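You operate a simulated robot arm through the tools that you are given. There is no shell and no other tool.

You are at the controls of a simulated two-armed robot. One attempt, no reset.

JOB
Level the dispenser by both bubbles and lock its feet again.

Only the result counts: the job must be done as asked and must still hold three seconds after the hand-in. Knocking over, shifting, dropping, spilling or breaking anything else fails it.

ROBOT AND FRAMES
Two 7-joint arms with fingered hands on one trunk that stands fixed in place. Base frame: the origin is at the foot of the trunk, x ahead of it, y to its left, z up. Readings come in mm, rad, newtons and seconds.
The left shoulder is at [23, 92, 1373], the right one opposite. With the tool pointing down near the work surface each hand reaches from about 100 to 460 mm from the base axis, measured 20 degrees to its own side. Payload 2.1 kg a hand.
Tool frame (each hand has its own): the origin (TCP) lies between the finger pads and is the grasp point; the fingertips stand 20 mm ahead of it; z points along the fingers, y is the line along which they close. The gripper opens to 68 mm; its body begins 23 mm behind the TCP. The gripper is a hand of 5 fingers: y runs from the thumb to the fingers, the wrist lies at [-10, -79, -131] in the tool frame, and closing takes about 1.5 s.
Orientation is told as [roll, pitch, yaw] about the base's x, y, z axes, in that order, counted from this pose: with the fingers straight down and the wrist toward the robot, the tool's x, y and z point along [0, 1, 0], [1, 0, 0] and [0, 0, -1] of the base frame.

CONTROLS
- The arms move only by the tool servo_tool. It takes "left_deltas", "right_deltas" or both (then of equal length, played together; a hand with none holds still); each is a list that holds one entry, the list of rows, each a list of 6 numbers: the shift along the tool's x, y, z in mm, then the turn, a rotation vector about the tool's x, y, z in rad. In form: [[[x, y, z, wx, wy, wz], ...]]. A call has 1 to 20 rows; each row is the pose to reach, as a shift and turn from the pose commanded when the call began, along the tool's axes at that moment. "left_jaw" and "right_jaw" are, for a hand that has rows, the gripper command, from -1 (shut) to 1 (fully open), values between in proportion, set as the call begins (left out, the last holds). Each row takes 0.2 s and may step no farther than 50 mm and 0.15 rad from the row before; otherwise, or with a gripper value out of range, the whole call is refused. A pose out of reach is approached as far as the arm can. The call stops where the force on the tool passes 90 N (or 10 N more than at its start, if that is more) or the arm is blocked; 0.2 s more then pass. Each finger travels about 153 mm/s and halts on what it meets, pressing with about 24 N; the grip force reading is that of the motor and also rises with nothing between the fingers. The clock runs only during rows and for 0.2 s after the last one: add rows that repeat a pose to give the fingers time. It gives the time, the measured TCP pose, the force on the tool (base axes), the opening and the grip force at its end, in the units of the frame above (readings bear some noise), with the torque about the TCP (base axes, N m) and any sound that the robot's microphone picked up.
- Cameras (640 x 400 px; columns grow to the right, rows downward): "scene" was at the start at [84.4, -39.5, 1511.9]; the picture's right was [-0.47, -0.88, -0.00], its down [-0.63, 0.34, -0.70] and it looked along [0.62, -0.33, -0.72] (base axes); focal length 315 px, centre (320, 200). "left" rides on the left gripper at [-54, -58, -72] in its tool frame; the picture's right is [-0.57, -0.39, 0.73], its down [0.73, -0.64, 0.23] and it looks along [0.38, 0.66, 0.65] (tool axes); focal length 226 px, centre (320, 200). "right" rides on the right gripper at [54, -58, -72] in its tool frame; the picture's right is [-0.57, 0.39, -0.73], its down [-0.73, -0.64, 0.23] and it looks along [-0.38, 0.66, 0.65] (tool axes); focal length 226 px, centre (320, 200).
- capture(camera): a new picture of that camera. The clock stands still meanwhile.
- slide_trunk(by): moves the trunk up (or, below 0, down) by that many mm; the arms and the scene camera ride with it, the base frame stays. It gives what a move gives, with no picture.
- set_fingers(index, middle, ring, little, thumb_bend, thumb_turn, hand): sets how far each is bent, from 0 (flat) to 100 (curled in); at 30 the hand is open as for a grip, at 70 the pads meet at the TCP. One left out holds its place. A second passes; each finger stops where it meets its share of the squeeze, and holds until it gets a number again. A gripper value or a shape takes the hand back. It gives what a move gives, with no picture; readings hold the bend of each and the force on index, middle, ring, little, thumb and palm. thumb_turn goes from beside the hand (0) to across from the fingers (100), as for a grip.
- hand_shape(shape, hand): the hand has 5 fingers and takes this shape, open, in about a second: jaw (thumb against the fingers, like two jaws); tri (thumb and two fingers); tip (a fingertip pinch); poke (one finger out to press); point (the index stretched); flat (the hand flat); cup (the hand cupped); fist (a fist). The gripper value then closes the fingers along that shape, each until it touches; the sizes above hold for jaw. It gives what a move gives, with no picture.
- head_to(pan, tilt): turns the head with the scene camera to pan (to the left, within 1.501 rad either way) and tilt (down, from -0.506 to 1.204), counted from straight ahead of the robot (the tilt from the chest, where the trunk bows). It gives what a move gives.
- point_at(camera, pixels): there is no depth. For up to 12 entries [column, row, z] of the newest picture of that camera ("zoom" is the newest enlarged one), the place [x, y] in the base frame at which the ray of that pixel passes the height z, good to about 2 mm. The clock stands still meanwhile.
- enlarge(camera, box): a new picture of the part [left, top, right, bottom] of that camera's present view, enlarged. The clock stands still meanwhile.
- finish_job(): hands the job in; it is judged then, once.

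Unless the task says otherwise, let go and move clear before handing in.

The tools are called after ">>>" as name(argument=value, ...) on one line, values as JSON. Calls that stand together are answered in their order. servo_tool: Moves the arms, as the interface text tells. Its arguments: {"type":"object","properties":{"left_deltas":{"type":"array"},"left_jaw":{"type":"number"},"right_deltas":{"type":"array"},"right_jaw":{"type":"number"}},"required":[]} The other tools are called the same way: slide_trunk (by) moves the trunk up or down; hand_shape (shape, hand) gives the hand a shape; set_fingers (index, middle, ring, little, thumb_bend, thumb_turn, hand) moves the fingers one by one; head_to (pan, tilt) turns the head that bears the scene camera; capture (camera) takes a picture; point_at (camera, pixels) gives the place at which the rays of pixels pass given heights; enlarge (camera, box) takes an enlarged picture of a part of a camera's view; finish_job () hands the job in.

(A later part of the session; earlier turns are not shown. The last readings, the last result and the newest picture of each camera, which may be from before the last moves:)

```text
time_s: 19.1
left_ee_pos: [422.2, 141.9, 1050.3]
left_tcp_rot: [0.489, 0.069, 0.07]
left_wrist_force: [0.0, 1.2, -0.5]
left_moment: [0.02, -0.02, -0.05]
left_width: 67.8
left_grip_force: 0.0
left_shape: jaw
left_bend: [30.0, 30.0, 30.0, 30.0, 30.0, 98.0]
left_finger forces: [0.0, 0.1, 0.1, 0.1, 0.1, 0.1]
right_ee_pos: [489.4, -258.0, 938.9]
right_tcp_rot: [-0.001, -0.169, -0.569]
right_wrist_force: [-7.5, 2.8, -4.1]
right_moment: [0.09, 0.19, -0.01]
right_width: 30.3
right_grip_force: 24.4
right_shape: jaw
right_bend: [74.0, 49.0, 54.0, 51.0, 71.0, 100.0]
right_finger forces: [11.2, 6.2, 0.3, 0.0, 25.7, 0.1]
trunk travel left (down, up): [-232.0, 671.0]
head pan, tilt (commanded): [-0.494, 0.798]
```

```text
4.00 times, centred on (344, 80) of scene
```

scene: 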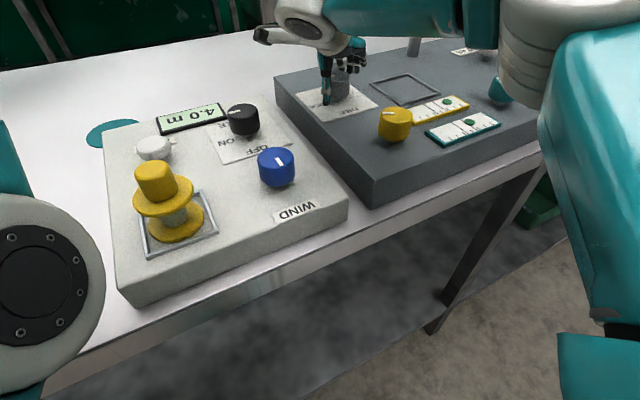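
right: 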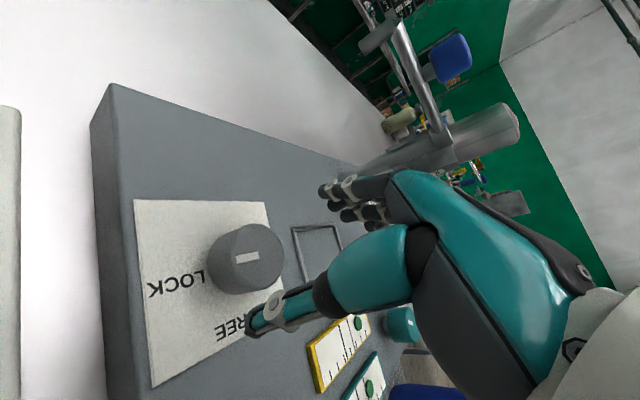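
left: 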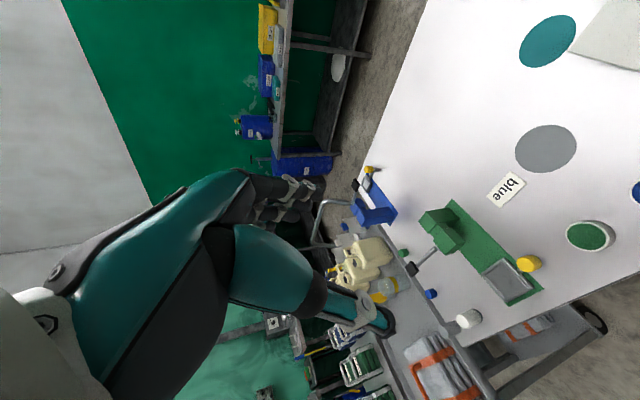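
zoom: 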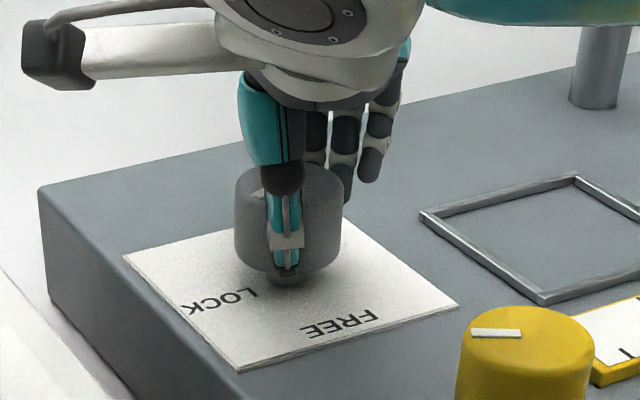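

The knob turns with the hand: its mark stays fixed in the hand view while the plate rotates. I'll keep turning.

>>> servo_tool(right_deltas=[[[0, 0, 0, 0, 0.0203, -0.1183], [0, 0, 0, 0, 0.0406, -0.2365], [0, 0, 0, 0, 0.0608, -0.3548], [0, 0, 0, 0, 0.0811, -0.4731], [0, 0, 0, 0, 0.1014, -0.5914], [0, 0, 0, 0, 0.1014, -0.5914]]])

>>> enlarge(camera="right", box=[190, 150, 390, 350])

>>> capture(camera="scene")

```text
time_s: 20.5
left_ee_pos: [423.5, 141.2, 1049.3]
left_tcp_rot: [0.491, 0.068, 0.069]
left_wrist_force: [0.3, -0.3, 0.1]
left_moment: [0.02, 0.02, 0.05]
left_width: 67.9
left_grip_force: 0.0
left_shape: jaw
left_bend: [30.0, 30.0, 30.0, 30.0, 30.0, 98.0]
left_finger forces: [0.0, 0.0, 0.0, 0.0, 0.1, 0.0]
right_ee_pos: [490.1, -259.0, 938.5]
right_tcp_rot: [0.001, -0.171, 0.031]
right_wrist_force: [-7.5, -1.1, -3.7]
right_moment: [-0.02, 0.21, 0.0]
right_width: 30.3
right_grip_force: 24.2
right_shape: jaw
right_bend: [74.0, 50.0, 54.0, 51.0, 71.0, 100.0]
right_finger forces: [11.5, 5.9, 0.0, 0.0, 25.1, 0.1]
trunk travel left (down, up): [-232.0, 671.0]
head pan, tilt (commanded): [-0.494, 0.798]
```

```text
2.00 times, centred on (290, 250) of right
```

zoom: 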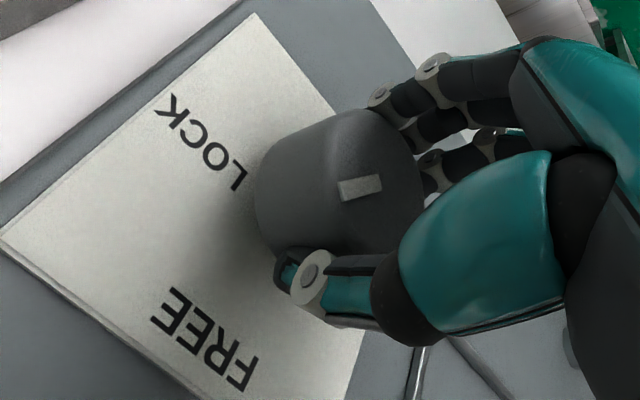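

```text
taken
```

scene: 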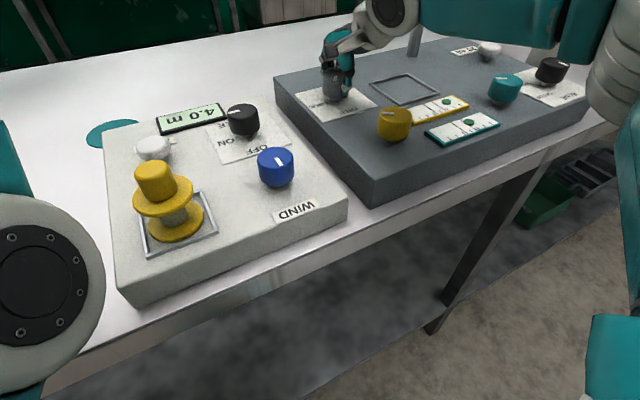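

The knob has turned about 52° so far. I'll open, rotate the hand back by 0.9 rad, and regrip for the rest.

>>> servo_tool(right_deltas=[[[0, 0, 0, 0, 0, 0], [0, 0, 0, 0, 0, 0], [0, 0, 0, 0, 0, 0], [0, 0, 0, 0, 0, 0], [0, 0, 0, 0, -0.0217, 0.1267], [0, 0, 0, 0, -0.0434, 0.2534], [0, 0, 0, 0, -0.0651, 0.3801], [0, 0, 0, 0, -0.0868, 0.5068], [0, 0, 0, 0, -0.1085, 0.6335], [0, 0, 0, 0, -0.1302, 0.7602], [0, 0, 0, 0, -0.152, 0.887], [0, 0, 0, 0, -0.152, 0.887]]], right_jaw=1)

>>> enlarge(camera="right", box=[190, 150, 390, 350])

```text
time_s: 23.1
left_ee_pos: [422.0, 141.6, 1049.9]
left_tcp_rot: [0.488, 0.069, 0.069]
left_wrist_force: [0.0, 0.5, 0.4]
left_moment: [0.01, 0.03, -0.01]
left_width: 67.5
left_grip_force: 0.1
left_shape: jaw
left_bend: [30.0, 30.0, 30.0, 30.0, 30.0, 98.0]
left_finger forces: [0.1, 0.0, 0.1, 0.0, 0.0, 0.0]
right_ee_pos: [489.3, -259.7, 937.0]
right_tcp_rot: [-0.001, -0.171, -0.869]
right_wrist_force: [0.3, -0.1, 0.3]
right_moment: [0.01, 0.0, 0.0]
right_width: 67.9
right_grip_force: 0.0
right_shape: jaw
right_bend: [30.0, 30.0, 30.0, 30.0, 30.0, 98.0]
right_finger forces: [0.1, 0.0, 0.1, 0.0, 0.1, 0.0]
trunk travel left (down, up): [-232.0, 671.0]
head pan, tilt (commanded): [-0.494, 0.798]
```

```text
2.00 times, centred on (290, 250) of right
```

zoom: 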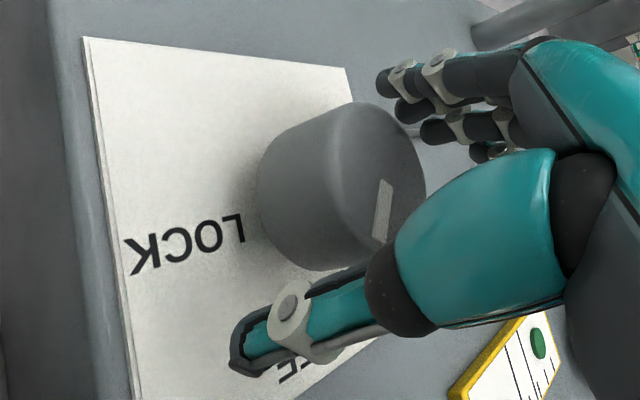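

The mark now points between LOCK and FREE. I'll regrip and turn the remaining 0.67 rad.

>>> servo_tool(right_deltas=[[[0, 0, 0, 0, 0, 0], [0, 0, 0, 0, 0, 0], [0, 0, 0, 0, 0, 0], [0, 0, 0, 0, 0, 0], [0, 0, 0, 0, 0, 0], [0, 0, 0, 0, 0, 0], [0, 0, 0, 0, 0, 0], [0, 0, 0, 0, 0.0189, -0.1104], [0, 0, 0, 0, 0.0378, -0.2208], [0, 0, 0, 0, 0.0568, -0.3312], [0, 0, 0, 0, 0.0757, -0.4416], [0, 0, 0, 0, 0.0946, -0.552], [0, 0, 0, 0, 0.1132, -0.6604], [0, 0, 0, 0, 0.1132, -0.6604]]], right_jaw=-1)

>>> enlarge(camera="right", box=[190, 150, 390, 350])

```text
time_s: 26.1
left_ee_pos: [423.1, 140.0, 1049.9]
left_tcp_rot: [0.49, 0.066, 0.067]
left_wrist_force: [-0.8, 0.5, 0.5]
left_moment: [-0.01, -0.01, -0.02]
left_width: 67.6
left_grip_force: 0.0
left_shape: jaw
left_bend: [30.0, 30.0, 30.0, 30.0, 30.0, 98.0]
left_finger forces: [0.1, 0.0, 0.1, 0.0, 0.1, 0.0]
right_ee_pos: [489.7, -259.3, 939.1]
right_tcp_rot: [0.0, -0.169, -0.2]
right_wrist_force: [-6.5, -6.4, -5.1]
right_moment: [-0.03, 0.21, -0.15]
right_width: 30.0
right_grip_force: 24.1
right_shape: jaw
right_bend: [74.0, 49.0, 54.0, 50.0, 71.0, 100.0]
right_finger forces: [13.2, 7.4, 0.2, 0.0, 24.2, 0.0]
trunk travel left (down, up): [-232.0, 671.0]
head pan, tilt (commanded): [-0.494, 0.798]
```

```text
2.00 times, centred on (290, 250) of right
```

zoom: 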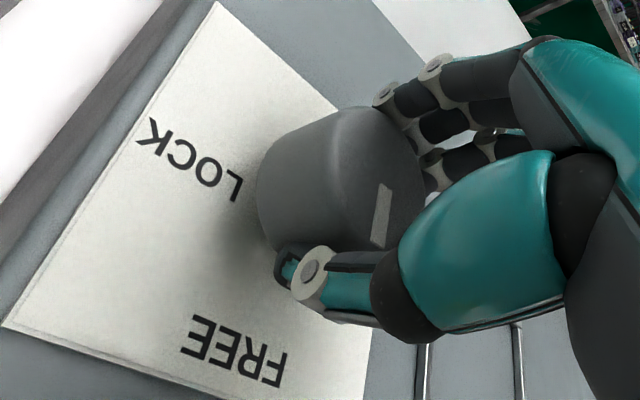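

The yaw torque rose to -0.15, which hints at a stop near FREE. I'll open, lift off and check the mark.

>>> servo_tool(right_deltas=[[[0, 0, 0, 0, 0, 0], [0, 0, 0, 0, 0, 0], [0, 0, 0, 0, 0, 0], [0, 0, 0, 0, 0, 0], [0, 4.2, -24.6, 0, 0, 0], [0, 8.5, -49.3, 0, 0, 0], [0, 11.8, -69, 0, 0, 0], [0, 11.8, -69, 0, 0, 0]]], right_jaw=1)

>>> capture(camera="right")

>>> capture(camera="scene")

>>> enlarge(camera="scene", box=[280, 50, 440, 150])

```text
time_s: 27.9
left_ee_pos: [423.2, 141.1, 1049.8]
left_tcp_rot: [0.489, 0.069, 0.07]
left_wrist_force: [0.5, 0.4, -0.5]
left_moment: [0.01, 0.0, 0.01]
left_width: 67.9
left_grip_force: 0.1
left_shape: jaw
left_bend: [30.0, 30.0, 30.0, 30.0, 30.0, 98.0]
left_finger forces: [0.0, 0.1, 0.0, 0.0, 0.1, 0.1]
right_ee_pos: [490.0, -259.8, 1010.5]
right_tcp_rot: [-0.002, -0.17, -0.2]
right_wrist_force: [-0.6, -0.4, -1.2]
right_moment: [0.0, 0.02, 0.03]
right_width: 67.6
right_grip_force: 0.1
right_shape: jaw
right_bend: [30.0, 30.0, 30.0, 30.0, 30.0, 98.0]
right_finger forces: [0.1, 0.0, 0.1, 0.0, 0.0, 0.0]
trunk travel left (down, up): [-232.0, 671.0]
head pan, tilt (commanded): [-0.494, 0.798]
```

```text
taken
```

right: 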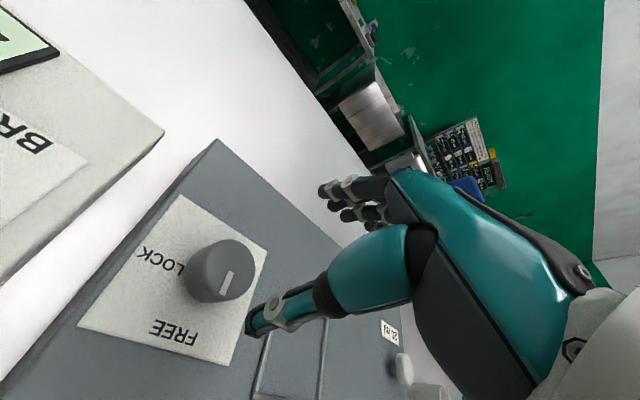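

```text
taken
```

scene: 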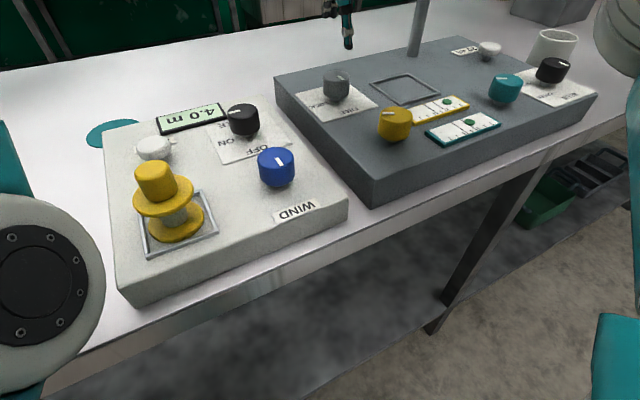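

```text
4.00 times, centred on (360, 100) of scene
```

zoom: 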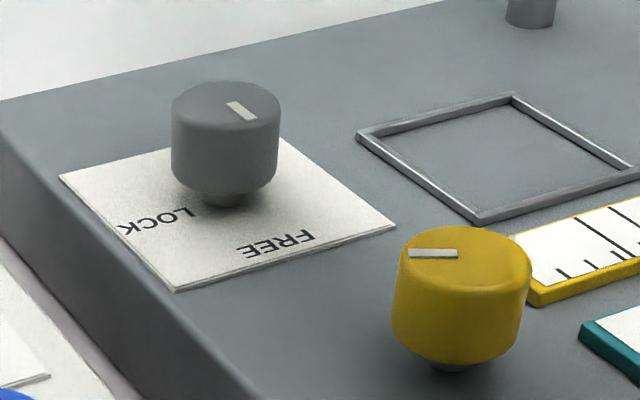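

The lock knob's mark, from (230,103) to (250,121) in the zoom, now points toward FREE along -x. Next I'll look at the vials.

>>> enlarge(camera="scene", box=[370, 60, 530, 160])

```text
4.00 times, centred on (450, 110) of scene
```

zoom: 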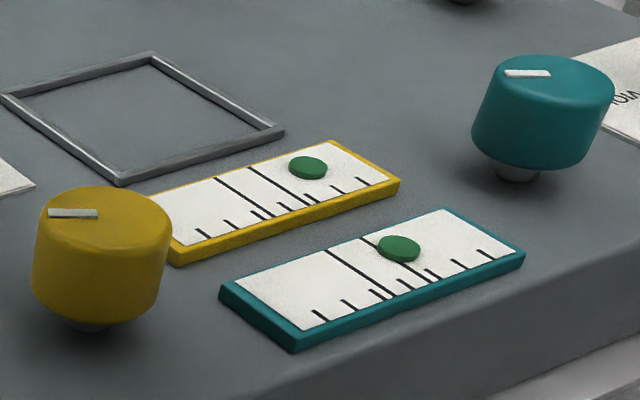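

The yellow bubble sits well right of its band and the teal bubble lies just past its right line. I'll move vertically above the yellow knob at (368,-269), removing the tilt.

>>> servo_tool(right_deltas=[[[-8.3, -29, -5, 0.0425, 0, 0], [-16.6, -58, -10, 0.085, 0, 0], [-24.9, -87, -15, 0.1275, 0, 0], [-33.1, -116.1, -19.9, 0.17, 0, 0], [-33.1, -116.1, -19.9, 0.17, 0, 0]]])

>>> capture(camera="right")

>>> capture(camera="scene")

```text
time_s: 29.1
left_ee_pos: [423.6, 141.6, 1050.8]
left_tcp_rot: [0.489, 0.068, 0.07]
left_wrist_force: [-0.5, 0.5, 0.1]
left_moment: [-0.03, 0.0, 0.02]
left_width: 67.5
left_grip_force: 0.1
left_shape: jaw
left_bend: [30.0, 30.0, 30.0, 30.0, 30.0, 98.0]
left_finger forces: [0.0, 0.1, 0.0, 0.1, 0.0, 0.0]
right_ee_pos: [367.3, -269.5, 1009.3]
right_tcp_rot: [-0.001, 0.003, -0.201]
right_wrist_force: [0.0, -0.2, -0.2]
right_moment: [-0.01, -0.01, 0.01]
right_width: 67.7
right_grip_force: 0.0
right_shape: jaw
right_bend: [30.0, 30.0, 30.0, 30.0, 30.0, 98.0]
right_finger forces: [0.0, 0.1, 0.0, 0.1, 0.1, 0.0]
trunk travel left (down, up): [-232.0, 671.0]
head pan, tilt (commanded): [-0.494, 0.798]
```

```text
taken
```

right: 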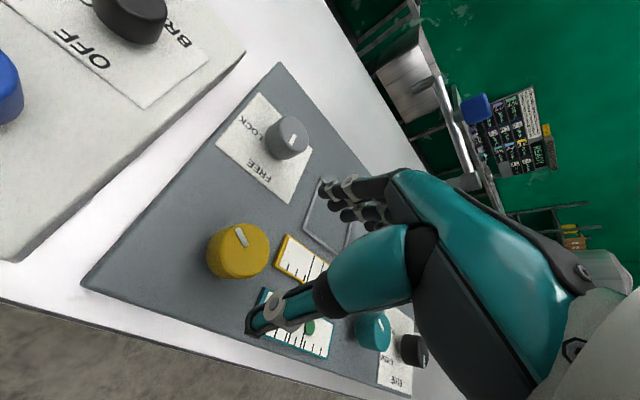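

```text
taken
```

scene: 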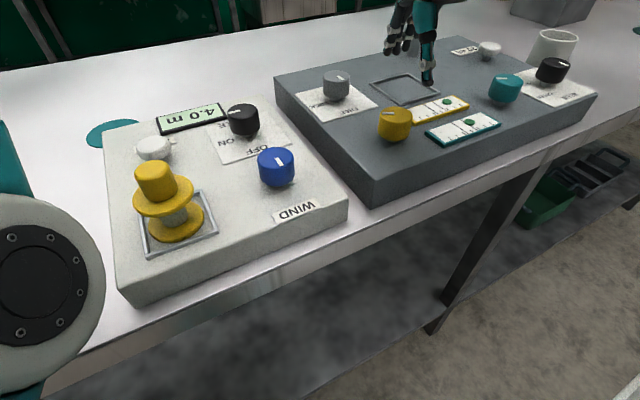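

The hand is at (367.3,-269.5,1009). I'll check the yellow top centre, near (246,247), with a ray.

>>> enlarge(camera="right", box=[180, 180, 340, 340])

>>> point_at(camera="zoom", pixels=[[250, 182, 940], [260, 185, 940]])

```text
2.50 times, centred on (260, 260) of right
```

zoom: 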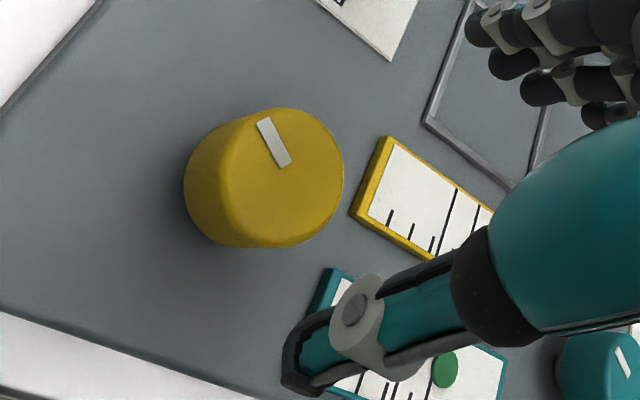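

```text
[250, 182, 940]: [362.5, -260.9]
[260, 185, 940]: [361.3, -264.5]
```

>>> point_at(camera="zoom", pixels=[[285, 172, 940], [288, 175, 940], [283, 178, 938], [385, 137, 908], [350, 210, 908]])

```text
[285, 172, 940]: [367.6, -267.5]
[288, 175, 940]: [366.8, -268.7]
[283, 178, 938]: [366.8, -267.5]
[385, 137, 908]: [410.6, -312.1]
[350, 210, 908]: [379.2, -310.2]
```

The yellow knob is at (367.3,-268), aligned with the hand. I'll descend to z≈933 and close.

>>> servo_tool(right_deltas=[[[1, 0, 25, 0, 0, 0], [1, 0, 50, 0, 0, 0], [1, 0, 75.5, 0, 0, 0], [1, 0, 75.5, 0, 0, 0]]])

>>> enlarge(camera="right", box=[190, 150, 390, 350])

>>> enlarge(camera="scene", box=[350, 60, 510, 160])

```text
time_s: 30.1
left_ee_pos: [424.0, 142.2, 1049.8]
left_tcp_rot: [0.489, 0.067, 0.07]
left_wrist_force: [0.2, 0.6, -0.4]
left_moment: [0.03, 0.02, 0.0]
left_width: 67.7
left_grip_force: 0.1
left_shape: jaw
left_bend: [30.0, 30.0, 30.0, 30.0, 30.0, 98.0]
left_finger forces: [0.1, 0.1, 0.2, 0.0, 0.0, 0.0]
right_ee_pos: [367.0, -267.5, 935.0]
right_tcp_rot: [0.0, 0.001, -0.201]
right_wrist_force: [0.7, -1.1, 0.4]
right_moment: [0.01, -0.01, -0.02]
right_width: 67.7
right_grip_force: 0.1
right_shape: jaw
right_bend: [30.0, 30.0, 30.0, 30.0, 30.0, 98.0]
right_finger forces: [0.0, 0.0, 0.0, 0.1, 0.0, 0.1]
trunk travel left (down, up): [-232.0, 671.0]
head pan, tilt (commanded): [-0.494, 0.798]
```

```text
2.00 times, centred on (290, 250) of right
```

zoom: 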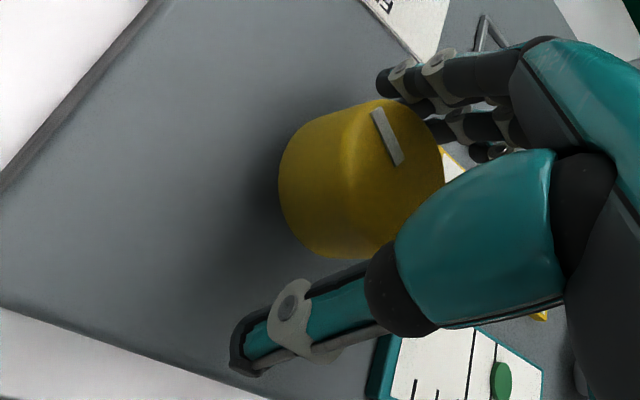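

```text
4.00 times, centred on (430, 110) of scene
```

zoom: 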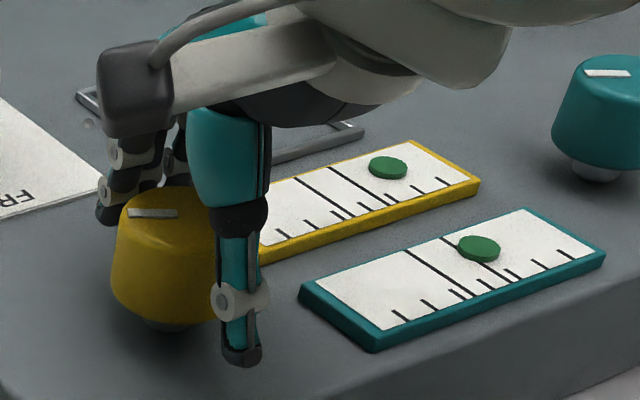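

Both vials stay visible: yellow bubble at (388,167), teal at (479,248) in this zoom. I'll close on the yellow knob.

>>> servo_tool(right_deltas=[[[0, 0, 0, 0, 0, 0], [0, 0, 0, 0, 0, 0], [0, 0, 0, 0, 0, 0], [0, 0, 0, 0, 0, 0], [0, 0, 0, 0, 0, 0], [0, 0, 0, 0, 0, 0], [0, 0, 0, 0, 0, 0], [0, 0, 0, 0, 0, 0]]], right_jaw=-1)

>>> enlarge(camera="scene", box=[350, 60, 510, 160])

```text
time_s: 31.9
left_ee_pos: [424.7, 142.6, 1048.9]
left_tcp_rot: [0.49, 0.068, 0.071]
left_wrist_force: [-0.5, 0.3, 0.2]
left_moment: [-0.02, 0.0, 0.04]
left_width: 68.0
left_grip_force: 0.1
left_shape: jaw
left_bend: [30.0, 30.0, 30.0, 30.0, 30.0, 98.0]
left_finger forces: [0.0, 0.0, 0.0, 0.0, 0.1, 0.0]
right_ee_pos: [367.4, -267.3, 936.3]
right_tcp_rot: [-0.002, 0.002, -0.201]
right_wrist_force: [-2.3, 0.2, -2.7]
right_moment: [0.02, 0.04, 0.02]
right_width: 30.3
right_grip_force: 24.4
right_shape: jaw
right_bend: [74.0, 42.0, 47.0, 44.0, 74.0, 100.0]
right_finger forces: [10.4, 6.2, 2.5, 0.0, 21.9, 0.1]
trunk travel left (down, up): [-232.0, 671.0]
head pan, tilt (commanded): [-0.494, 0.798]
```

```text
4.00 times, centred on (430, 110) of scene
```

zoom: 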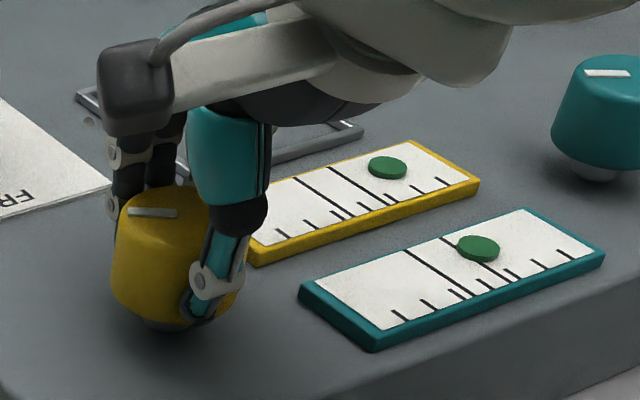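

The grip is firm. I'll turn the yellow knob +0.3 rad counterclockwise as a test and compare the bubbles.

>>> servo_tool(right_deltas=[[[0, 0, 0, 0, 0, -0.1], [0, 0, 0, 0, 0, -0.2], [0, 0, 0, 0, 0, -0.3], [0, 0, 0, 0, 0, -0.3], [0, 0, 0, 0, 0, -0.3]]])

>>> enlarge(camera="scene", box=[350, 60, 510, 160])

```text
time_s: 33.1
left_ee_pos: [422.3, 140.4, 1050.3]
left_tcp_rot: [0.491, 0.069, 0.07]
left_wrist_force: [-0.1, -0.5, -0.5]
left_moment: [0.0, 0.0, 0.0]
left_width: 67.9
left_grip_force: 0.1
left_shape: jaw
left_bend: [30.0, 30.0, 30.0, 30.0, 30.0, 98.0]
left_finger forces: [0.0, 0.1, 0.0, 0.0, 0.0, 0.1]
right_ee_pos: [366.6, -267.1, 934.1]
right_tcp_rot: [0.0, -0.003, 0.1]
right_wrist_force: [-5.5, -7.7, 12.3]
right_moment: [-0.16, 0.06, -0.07]
right_width: 29.5
right_grip_force: 23.6
right_shape: jaw
right_bend: [74.0, 42.0, 47.0, 44.0, 74.0, 100.0]
right_finger forces: [9.7, 6.7, 3.6, 0.0, 26.3, 0.1]
trunk travel left (down, up): [-232.0, 671.0]
head pan, tilt (commanded): [-0.494, 0.798]
```

```text
4.00 times, centred on (430, 110) of scene
```

zoom: 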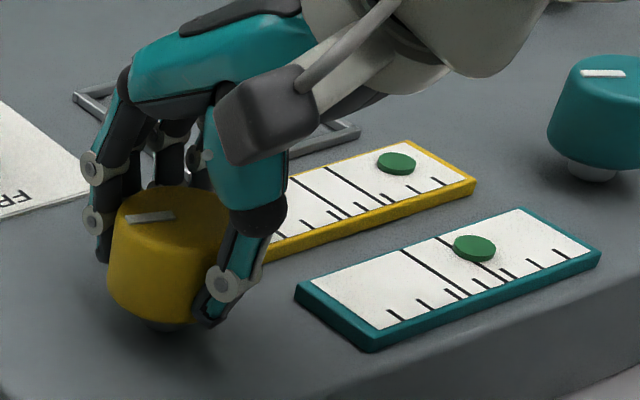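

Counterclockwise pushed the yellow bubble further right and the teal one stayed put, so yellow needs clockwise. I'll turn it 0.8 rad clockwise.

>>> servo_tool(right_deltas=[[[0, 0, 0, 0, 0, 0.1], [0, 0, 0, 0, 0, 0.2], [0, 0, 0, 0, 0, 0.3], [0, 0, 0, 0, 0, 0.4], [0, 0, 0, 0, 0, 0.5], [0, 0, 0, 0, 0, 0.6], [0, 0, 0, 0, 0, 0.7], [0, 0, 0, 0, 0, 0.8], [0, 0, 0, 0, 0, 0.8], [0, 0, 0, 0, 0, 0.8]]])

>>> enlarge(camera="scene", box=[350, 60, 510, 160])

>>> capture(camera="right")

```text
time_s: 35.3
left_ee_pos: [422.9, 141.4, 1050.4]
left_tcp_rot: [0.488, 0.067, 0.07]
left_wrist_force: [-0.3, -0.5, -0.1]
left_moment: [0.01, -0.01, -0.03]
left_width: 68.0
left_grip_force: 0.0
left_shape: jaw
left_bend: [30.0, 30.0, 30.0, 30.0, 30.0, 98.0]
left_finger forces: [0.0, 0.1, 0.1, 0.0, 0.0, 0.0]
right_ee_pos: [367.1, -266.2, 933.3]
right_tcp_rot: [-0.002, -0.002, -0.699]
right_wrist_force: [2.1, 3.1, 14.2]
right_moment: [-0.03, -0.07, 0.04]
right_width: 31.2
right_grip_force: 23.9
right_shape: jaw
right_bend: [74.0, 41.0, 47.0, 44.0, 76.0, 99.0]
right_finger forces: [13.4, 6.7, 2.1, 0.1, 23.0, 0.0]
trunk travel left (down, up): [-232.0, 671.0]
head pan, tilt (commanded): [-0.494, 0.798]
```

```text
4.00 times, centred on (430, 110) of scene
```

zoom: 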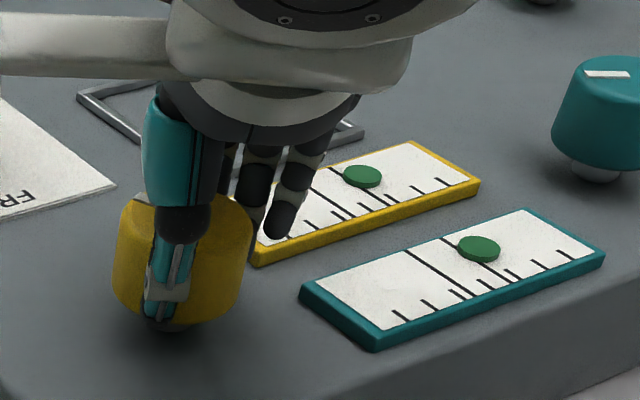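

```text
taken
```

right: 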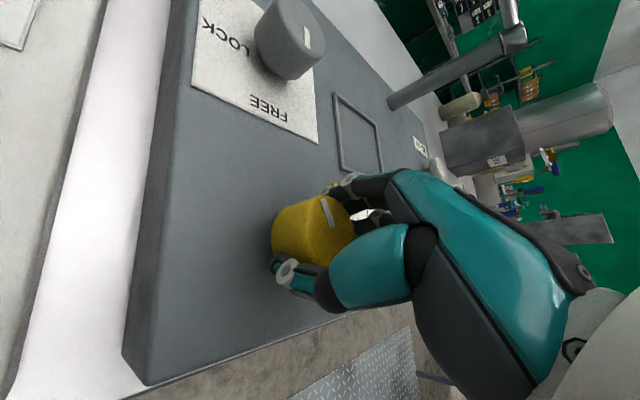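

Yellow bubble moved from (388,167) to (362,176) for a net 0.5 rad clockwise, and the band centre is near (330,187), so about 0.6 rad more. I'll regrip with the hand swung back so the vial stays visible.

>>> servo_tool(right_deltas=[[[0, 0, 0, 0, 0, 0], [0, 0, 0, 0, 0, 0], [0, 0, 0, 0, 0, 0], [0, 0, 0, 0, 0, 0], [0, 0, 0, 0, 0, -0.14], [0, 0, 0, 0, 0, -0.28], [0, 0, 0, 0, 0, -0.42], [0, 0, 0, 0, 0, -0.56], [0, 0, 0, 0, 0, -0.7], [0, 0, 0, 0, 0, -0.84], [0, 0, 0, 0, 0, -0.98], [0, 0, 0, 0, 0, -1.1], [0, 0, 0, 0, 0, -1.1]]], right_jaw=1)

>>> enlarge(camera="scene", box=[350, 60, 510, 160])

>>> capture(camera="right")

```text
time_s: 38.1
left_ee_pos: [423.3, 141.0, 1049.6]
left_tcp_rot: [0.49, 0.067, 0.069]
left_wrist_force: [0.1, -0.7, -0.2]
left_moment: [-0.03, -0.03, 0.01]
left_width: 67.6
left_grip_force: 0.0
left_shape: jaw
left_bend: [30.0, 30.0, 30.0, 30.0, 30.0, 98.0]
left_finger forces: [0.0, 0.0, 0.1, 0.1, 0.0, 0.0]
right_ee_pos: [367.9, -265.8, 933.2]
right_tcp_rot: [0.001, 0.0, 0.401]
right_wrist_force: [0.2, -0.3, 0.4]
right_moment: [0.02, 0.03, 0.01]
right_width: 67.6
right_grip_force: 0.1
right_shape: jaw
right_bend: [30.0, 30.0, 30.0, 30.0, 30.0, 98.0]
right_finger forces: [0.0, 0.1, 0.0, 0.0, 0.1, 0.0]
trunk travel left (down, up): [-232.0, 671.0]
head pan, tilt (commanded): [-0.494, 0.798]
```

```text
4.00 times, centred on (430, 110) of scene
```

zoom: 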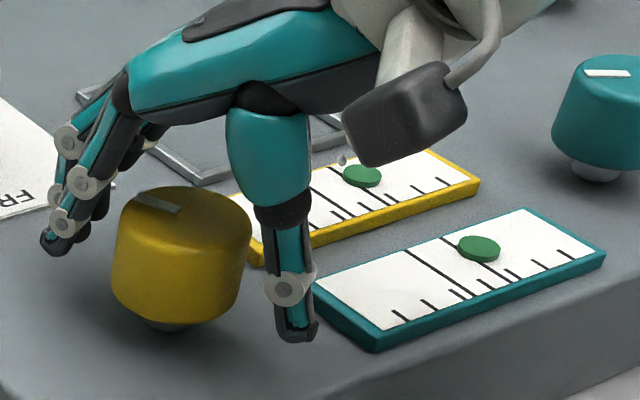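

```text
taken
```

right: 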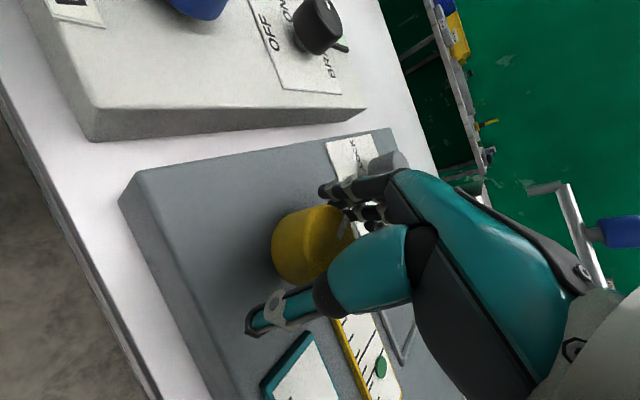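

The bubble held at (362,176). I'll regrip with a slight recentre, then turn 0.5 rad clockwise and look.

>>> servo_tool(right_deltas=[[[-1.6, -1.2, -1, 0, 0, 0], [-1.6, -1.2, -1, 0, 0, 0], [-1.6, -1.2, -1, 0, 0, 0], [-1.6, -1.2, -1, 0, 0, 0], [-1.6, -1.2, -1, 0, 0, 0], [-1.6, -1.2, -1, 0, 0, 0], [-1.6, -1.2, -1, 0, 0, 0], [-1.6, -1.2, -1, 0, 0, 0.1], [-1.6, -1.2, -1, 0, 0, 0.2], [-1.6, -1.2, -1, 0, 0, 0.3], [-1.6, -1.2, -1, 0, 0, 0.4], [-1.6, -1.2, -1, 0, 0, 0.5], [-1.6, -1.2, -1, 0, 0, 0.5]]], right_jaw=-1)

>>> enlarge(camera="scene", box=[350, 60, 510, 160])

```text
time_s: 40.9
left_ee_pos: [424.0, 141.0, 1049.8]
left_tcp_rot: [0.49, 0.07, 0.07]
left_wrist_force: [0.3, 0.2, 0.8]
left_moment: [-0.03, 0.04, -0.02]
left_width: 67.8
left_grip_force: 0.0
left_shape: jaw
left_bend: [30.0, 30.0, 30.0, 30.0, 30.0, 98.0]
left_finger forces: [0.0, 0.0, 0.0, 0.1, 0.1, 0.1]
right_ee_pos: [368.1, -267.8, 934.2]
right_tcp_rot: [-0.004, 0.001, -0.101]
right_wrist_force: [1.3, 1.5, -1.4]
right_moment: [0.01, 0.01, 0.02]
right_width: 30.1
right_grip_force: 24.0
right_shape: jaw
right_bend: [74.0, 44.0, 50.0, 47.0, 74.0, 99.0]
right_finger forces: [12.8, 6.8, 2.5, 0.0, 21.3, 0.1]
trunk travel left (down, up): [-232.0, 671.0]
head pan, tilt (commanded): [-0.494, 0.798]
```

```text
4.00 times, centred on (430, 110) of scene
```

zoom: 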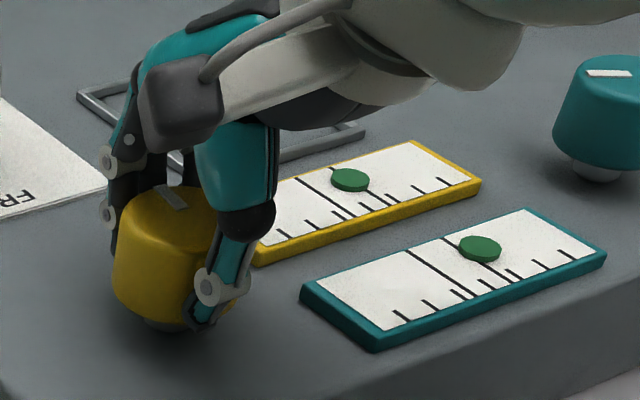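

Yellow bubble is now at (350,180), less than expected, so it may be lagging. I'll hold for a second and look again.

>>> servo_tool(right_deltas=[[[0, 0, 0, 0, 0, 0], [0, 0, 0, 0, 0, 0], [0, 0, 0, 0, 0, 0], [0, 0, 0, 0, 0, 0], [0, 0, 0, 0, 0, 0], [0, 0, 0, 0, 0, 0], [0, 0, 0, 0, 0, 0], [0, 0, 0, 0, 0, 0]]])

>>> enlarge(camera="scene", box=[350, 60, 510, 160])

```text
time_s: 42.7
left_ee_pos: [424.0, 141.6, 1049.6]
left_tcp_rot: [0.487, 0.069, 0.07]
left_wrist_force: [-0.1, 0.1, -0.1]
left_moment: [-0.02, -0.05, 0.0]
left_width: 67.7
left_grip_force: 0.0
left_shape: jaw
left_bend: [30.0, 30.0, 30.0, 30.0, 30.0, 98.0]
left_finger forces: [0.0, 0.0, 0.0, 0.0, 0.0, 0.0]
right_ee_pos: [367.3, -268.6, 934.0]
right_tcp_rot: [-0.003, 0.003, -0.098]
right_wrist_force: [1.1, 1.5, -1.0]
right_moment: [0.03, -0.07, -0.01]
right_width: 30.1
right_grip_force: 23.7
right_shape: jaw
right_bend: [74.0, 44.0, 50.0, 47.0, 74.0, 99.0]
right_finger forces: [13.4, 6.9, 2.3, 0.0, 21.2, 0.0]
trunk travel left (down, up): [-232.0, 671.0]
head pan, tilt (commanded): [-0.494, 0.798]
```

```text
4.00 times, centred on (430, 110) of scene
```

zoom: 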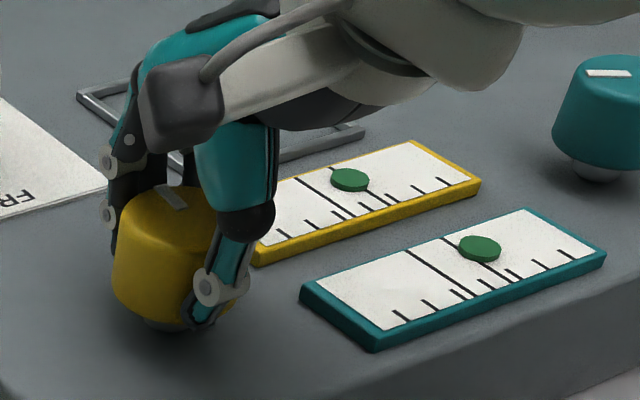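

The bubble holds at (350,180) with no lag. I'll continue clockwise 0.3 rad and check the response.

>>> servo_tool(right_deltas=[[[0, 0, 0, 0, 0, 0.1], [0, 0, 0, 0, 0, 0.2], [0, 0, 0, 0, 0, 0.3], [0, 0, 0, 0, 0, 0.3], [0, 0, 0, 0, 0, 0.3]]])

>>> enlarge(camera="scene", box=[350, 60, 510, 160])

```text
time_s: 43.9
left_ee_pos: [424.1, 141.8, 1049.1]
left_tcp_rot: [0.489, 0.07, 0.068]
left_wrist_force: [-0.2, 0.1, -0.1]
left_moment: [-0.02, -0.04, 0.02]
left_width: 67.8
left_grip_force: 0.0
left_shape: jaw
left_bend: [30.0, 30.0, 30.0, 30.0, 30.0, 98.0]
left_finger forces: [0.1, 0.0, 0.0, 0.1, 0.1, 0.1]
right_ee_pos: [367.2, -269.4, 933.7]
right_tcp_rot: [-0.002, 0.002, -0.401]
right_wrist_force: [4.2, 4.4, -1.0]
right_moment: [0.03, -0.07, 0.05]
right_width: 29.9
right_grip_force: 24.4
right_shape: jaw
right_bend: [74.0, 44.0, 51.0, 47.0, 75.0, 97.0]
right_finger forces: [14.4, 7.4, 1.4, 0.0, 21.2, 0.1]
trunk travel left (down, up): [-232.0, 671.0]
head pan, tilt (commanded): [-0.494, 0.798]
```

```text
4.00 times, centred on (430, 110) of scene
```

zoom: 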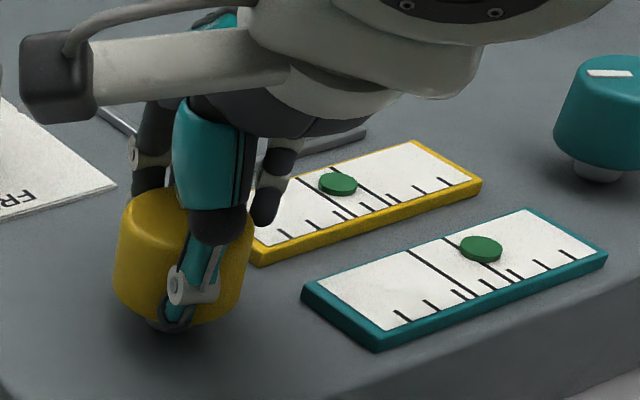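

Yellow bubble is at (338,184), almost centred. I'll zoom tighter to measure it against the two band lines.

>>> enlarge(camera="scene", box=[400, 84, 480, 134])

```text
8.00 times, centred on (440, 109) of scene
```

zoom: 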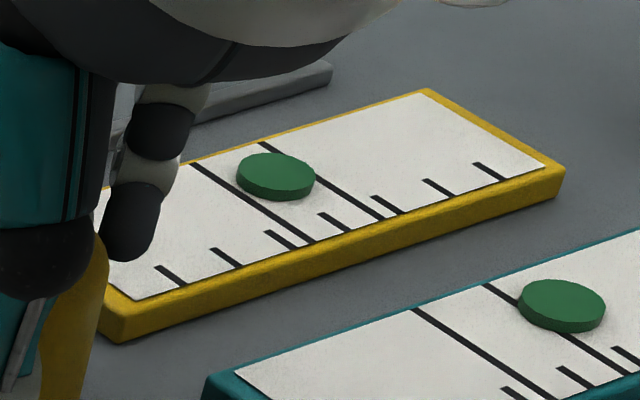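

The bubble's base centre is about 55% of the way across the band, slightly right of the middle. I'll nudge 0.05 rad more, release, and check that it holds.

>>> servo_tool(right_deltas=[[[0, 0, 0, 0, 0, 0.05], [0, 0, 0, 0, 0, 0.05], [0, 0, 0, 0, 0, 0.05]]])

>>> enlarge(camera="scene", box=[400, 84, 480, 134])

>>> servo_tool(right_deltas=[[[0, 0, 0, 0, 0, 0], [0, 0, 0, 0, 0, 0], [0, 0, 0, 0, 0, 0], [0, 0, 0, 0, 0, 0], [0, 0, 0, 0, 0, 0]]], right_jaw=1)

>>> enlarge(camera="scene", box=[400, 84, 480, 134])

```text
time_s: 44.7
left_ee_pos: [424.1, 140.9, 1049.1]
left_tcp_rot: [0.489, 0.07, 0.071]
left_wrist_force: [-0.7, 0.1, 0.8]
left_moment: [0.0, -0.02, 0.01]
left_width: 67.7
left_grip_force: 0.0
left_shape: jaw
left_bend: [30.0, 30.0, 30.0, 30.0, 30.0, 98.0]
left_finger forces: [0.0, 0.1, 0.1, 0.1, 0.1, 0.0]
right_ee_pos: [366.9, -268.6, 934.5]
right_tcp_rot: [0.0, 0.002, -0.45]
right_wrist_force: [4.0, 4.7, -3.5]
right_moment: [0.05, -0.1, 0.04]
right_width: 30.1
right_grip_force: 24.1
right_shape: jaw
right_bend: [74.0, 44.0, 51.0, 47.0, 75.0, 96.0]
right_finger forces: [14.3, 6.5, 1.0, 0.0, 21.1, 0.0]
trunk travel left (down, up): [-232.0, 671.0]
head pan, tilt (commanded): [-0.494, 0.798]
```

```text
8.00 times, centred on (440, 109) of scene
```

zoom: 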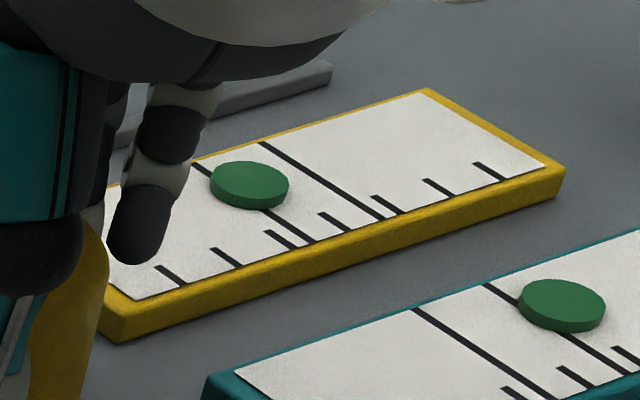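

```text
time_s: 45.9
left_ee_pos: [423.4, 141.8, 1049.7]
left_tcp_rot: [0.488, 0.067, 0.07]
left_wrist_force: [0.2, -0.4, 0.3]
left_moment: [0.02, -0.04, 0.02]
left_width: 67.9
left_grip_force: 0.1
left_shape: jaw
left_bend: [30.0, 30.0, 30.0, 30.0, 30.0, 98.0]
left_finger forces: [0.0, 0.0, 0.1, 0.1, 0.0, 0.0]
right_ee_pos: [366.3, -269.5, 935.2]
right_tcp_rot: [-0.001, 0.003, -0.449]
right_wrist_force: [-0.6, -0.3, 0.0]
right_moment: [0.0, 0.0, -0.02]
right_width: 68.0
right_grip_force: 0.1
right_shape: jaw
right_bend: [30.0, 30.0, 30.0, 30.0, 30.0, 98.0]
right_finger forces: [0.0, 0.0, 0.0, 0.0, 0.1, 0.0]
trunk travel left (down, up): [-232.0, 671.0]
head pan, tilt (commanded): [-0.494, 0.798]
```

```text
8.00 times, centred on (440, 109) of scene
```

zoom: 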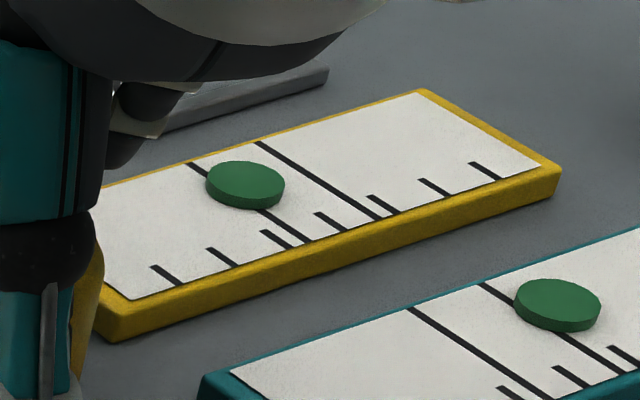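

The bubble overshot to about 11% across the band (base near (245,193)), so there was some stick-slip in the grip. I'll regrip and check what closing alone does.

>>> servo_tool(right_deltas=[[[0, 0, 0, 0, 0, 0], [0, 0, 0, 0, 0, 0], [0, 0, 0, 0, 0, 0], [0, 0, 0, 0, 0, 0], [0, 0, 0, 0, 0, 0], [0, 0, 0, 0, 0, 0], [0, 0, 0, 0, 0, 0], [0, 0, 0, 0, 0, 0]]], right_jaw=-1)

>>> enlarge(camera="scene", box=[400, 84, 480, 134])

```text
time_s: 47.7
left_ee_pos: [423.7, 141.3, 1050.1]
left_tcp_rot: [0.489, 0.068, 0.07]
left_wrist_force: [-0.3, -0.1, 0.2]
left_moment: [0.0, 0.0, 0.0]
left_width: 67.8
left_grip_force: 0.0
left_shape: jaw
left_bend: [30.0, 30.0, 30.0, 30.0, 30.0, 98.0]
left_finger forces: [0.1, 0.0, 0.1, 0.1, 0.0, 0.0]
right_ee_pos: [365.8, -268.7, 934.6]
right_tcp_rot: [-0.003, -0.001, -0.45]
right_wrist_force: [-5.0, 1.1, -2.2]
right_moment: [0.02, 0.07, -0.01]
right_width: 30.5
right_grip_force: 24.1
right_shape: jaw
right_bend: [74.0, 43.0, 47.0, 44.0, 74.0, 100.0]
right_finger forces: [11.1, 6.1, 0.0, 0.0, 22.1, 0.0]
trunk travel left (down, up): [-232.0, 671.0]
head pan, tilt (commanded): [-0.494, 0.798]
```

```text
8.00 times, centred on (440, 109) of scene
```

zoom: 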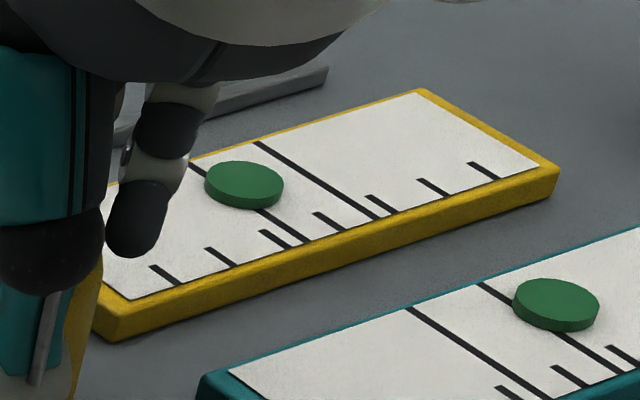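

Closing did not move the bubble. I'll turn 0.15 rad counterclockwise with a hold and measure.

>>> servo_tool(right_deltas=[[[0, 0, 0, 0, 0, -0.05], [0, 0, 0, 0, 0, -0.1], [0, 0, 0, 0, 0, -0.15], [0, 0, 0, 0, 0, -0.15], [0, 0, 0, 0, 0, -0.15], [0, 0, 0, 0, 0, -0.15]]])

>>> enlarge(camera="scene", box=[400, 84, 480, 134])

```text
time_s: 49.1
left_ee_pos: [422.5, 141.1, 1051.0]
left_tcp_rot: [0.491, 0.068, 0.069]
left_wrist_force: [-0.6, 0.8, -1.4]
left_moment: [-0.03, -0.01, 0.04]
left_width: 67.7
left_grip_force: 0.1
left_shape: jaw
left_bend: [30.0, 30.0, 30.0, 30.0, 30.0, 98.0]
left_finger forces: [0.1, 0.0, 0.0, 0.0, 0.0, 0.0]
right_ee_pos: [366.5, -268.0, 933.9]
right_tcp_rot: [0.0, 0.001, -0.301]
right_wrist_force: [-3.4, -1.8, -0.2]
right_moment: [-0.01, 0.01, -0.02]
right_width: 30.2
right_grip_force: 23.6
right_shape: jaw
right_bend: [74.0, 43.0, 47.0, 44.0, 74.0, 100.0]
right_finger forces: [12.0, 7.5, 0.0, 0.0, 22.6, 0.0]
trunk travel left (down, up): [-232.0, 671.0]
head pan, tilt (commanded): [-0.494, 0.798]
```

```text
8.00 times, centred on (440, 109) of scene
```

zoom: 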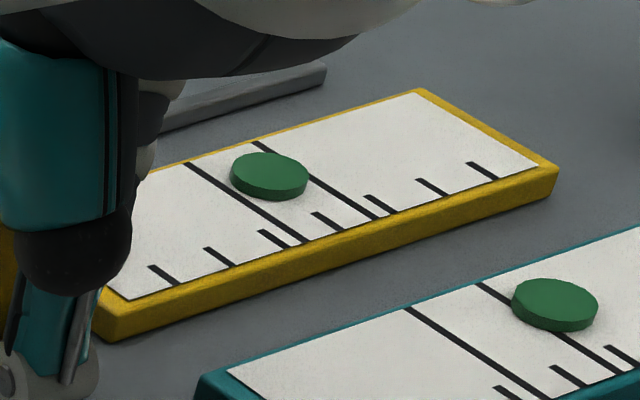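

The bubble is now about 52% across the band, essentially centred. I'll release and verify it stays.

>>> servo_tool(right_deltas=[[[0, 0, 0, 0, 0, 0], [0, 0, 0, 0, 0, 0], [0, 0, 0, 0, 0, 0], [0, 0, 0, 0, 0, 0], [0, 0, -25, 0, 0, 0], [0, 0, -50, 0, 0, 0], [0, 0, -75, 0, 0, 0], [0, 0, -75, 0, 0, 0]]], right_jaw=1)

>>> enlarge(camera="scene", box=[400, 84, 480, 134])

>>> capture(camera="scene")

>>> capture(camera="right")

```text
time_s: 50.9
left_ee_pos: [424.3, 141.4, 1049.9]
left_tcp_rot: [0.491, 0.069, 0.07]
left_wrist_force: [0.2, 0.2, 0.1]
left_moment: [0.02, -0.01, -0.05]
left_width: 67.8
left_grip_force: 0.2
left_shape: jaw
left_bend: [30.0, 30.0, 30.0, 30.0, 30.0, 98.0]
left_finger forces: [0.0, 0.0, 0.0, 0.0, 0.1, 0.1]
right_ee_pos: [367.4, -266.5, 1010.7]
right_tcp_rot: [-0.003, 0.001, -0.301]
right_wrist_force: [0.2, -0.1, -0.1]
right_moment: [-0.01, -0.01, -0.01]
right_width: 67.8
right_grip_force: 0.0
right_shape: jaw
right_bend: [30.0, 30.0, 30.0, 30.0, 30.0, 98.0]
right_finger forces: [0.0, 0.0, 0.0, 0.0, 0.0, 0.0]
trunk travel left (down, up): [-232.0, 671.0]
head pan, tilt (commanded): [-0.494, 0.798]
```

```text
8.00 times, centred on (440, 109) of scene
```

zoom: 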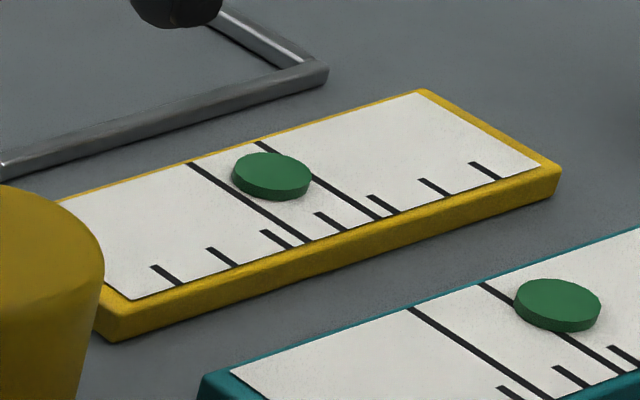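

```text
taken
```

scene: 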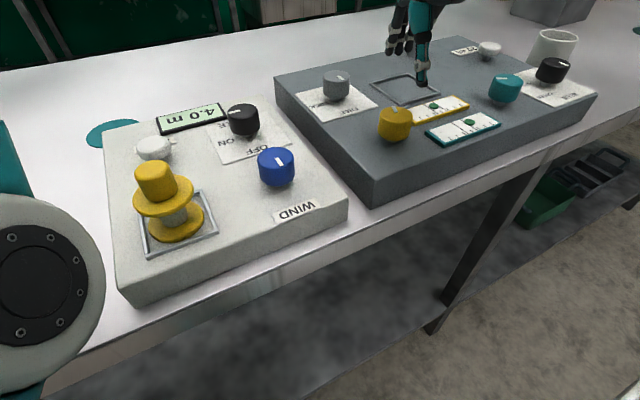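

```text
taken
```

right: 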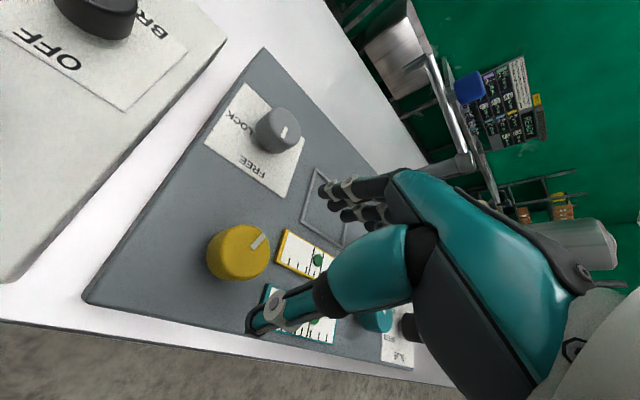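

The yellow bubble holds at about 52%. The teal bubble is about 0.77 of a band too far right, so I'll move above the teal knob near (366,-454) with a 10° reach tilt.

>>> servo_tool(right_deltas=[[[-35.9, 10.9, 0, -0.034, -0.005, 0.06], [-71.8, 21.7, 0, -0.068, -0.01, 0.12], [-107.7, 32.6, 0, -0.102, -0.015, 0.18], [-143.6, 43.4, 0, -0.136, -0.02, 0.24], [-179.5, 54.3, 0, -0.17, -0.0255, 0.3], [-179.5, 54.3, 0, -0.17, -0.0255, 0.3]]])

>>> capture(camera="right")

>>> capture(camera="scene")

```text
time_s: 52.3
left_ee_pos: [423.9, 140.8, 1049.0]
left_tcp_rot: [0.489, 0.068, 0.07]
left_wrist_force: [-0.1, 0.1, -0.6]
left_moment: [0.03, -0.02, -0.03]
left_width: 67.7
left_grip_force: 0.0
left_shape: jaw
left_bend: [30.0, 30.0, 30.0, 30.0, 30.0, 98.0]
left_finger forces: [0.0, 0.0, 0.1, 0.0, 0.0, 0.1]
right_ee_pos: [363.7, -457.3, 1008.9]
right_tcp_rot: [-0.001, -0.171, -0.601]
right_wrist_force: [0.1, 0.8, -0.2]
right_moment: [-0.01, -0.06, -0.01]
right_width: 67.7
right_grip_force: 0.1
right_shape: jaw
right_bend: [30.0, 30.0, 30.0, 30.0, 30.0, 98.0]
right_finger forces: [0.0, 0.0, 0.0, 0.0, 0.1, 0.0]
trunk travel left (down, up): [-232.0, 671.0]
head pan, tilt (commanded): [-0.494, 0.798]
```

```text
taken
```

right: 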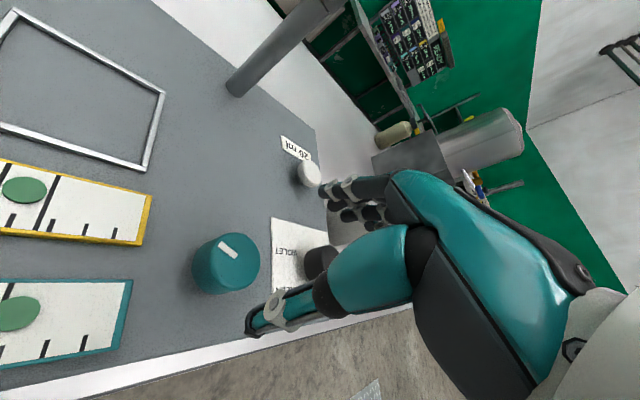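

```text
taken
```

scene: 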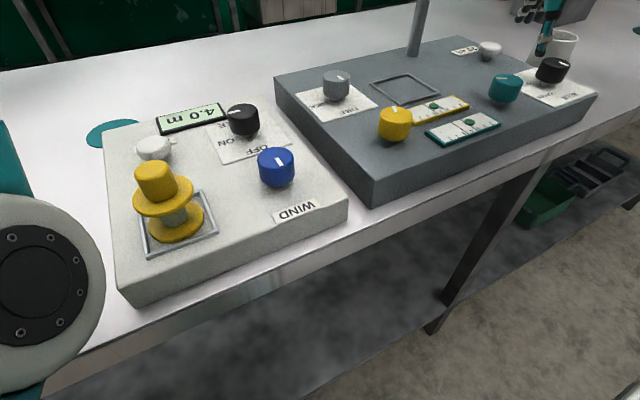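

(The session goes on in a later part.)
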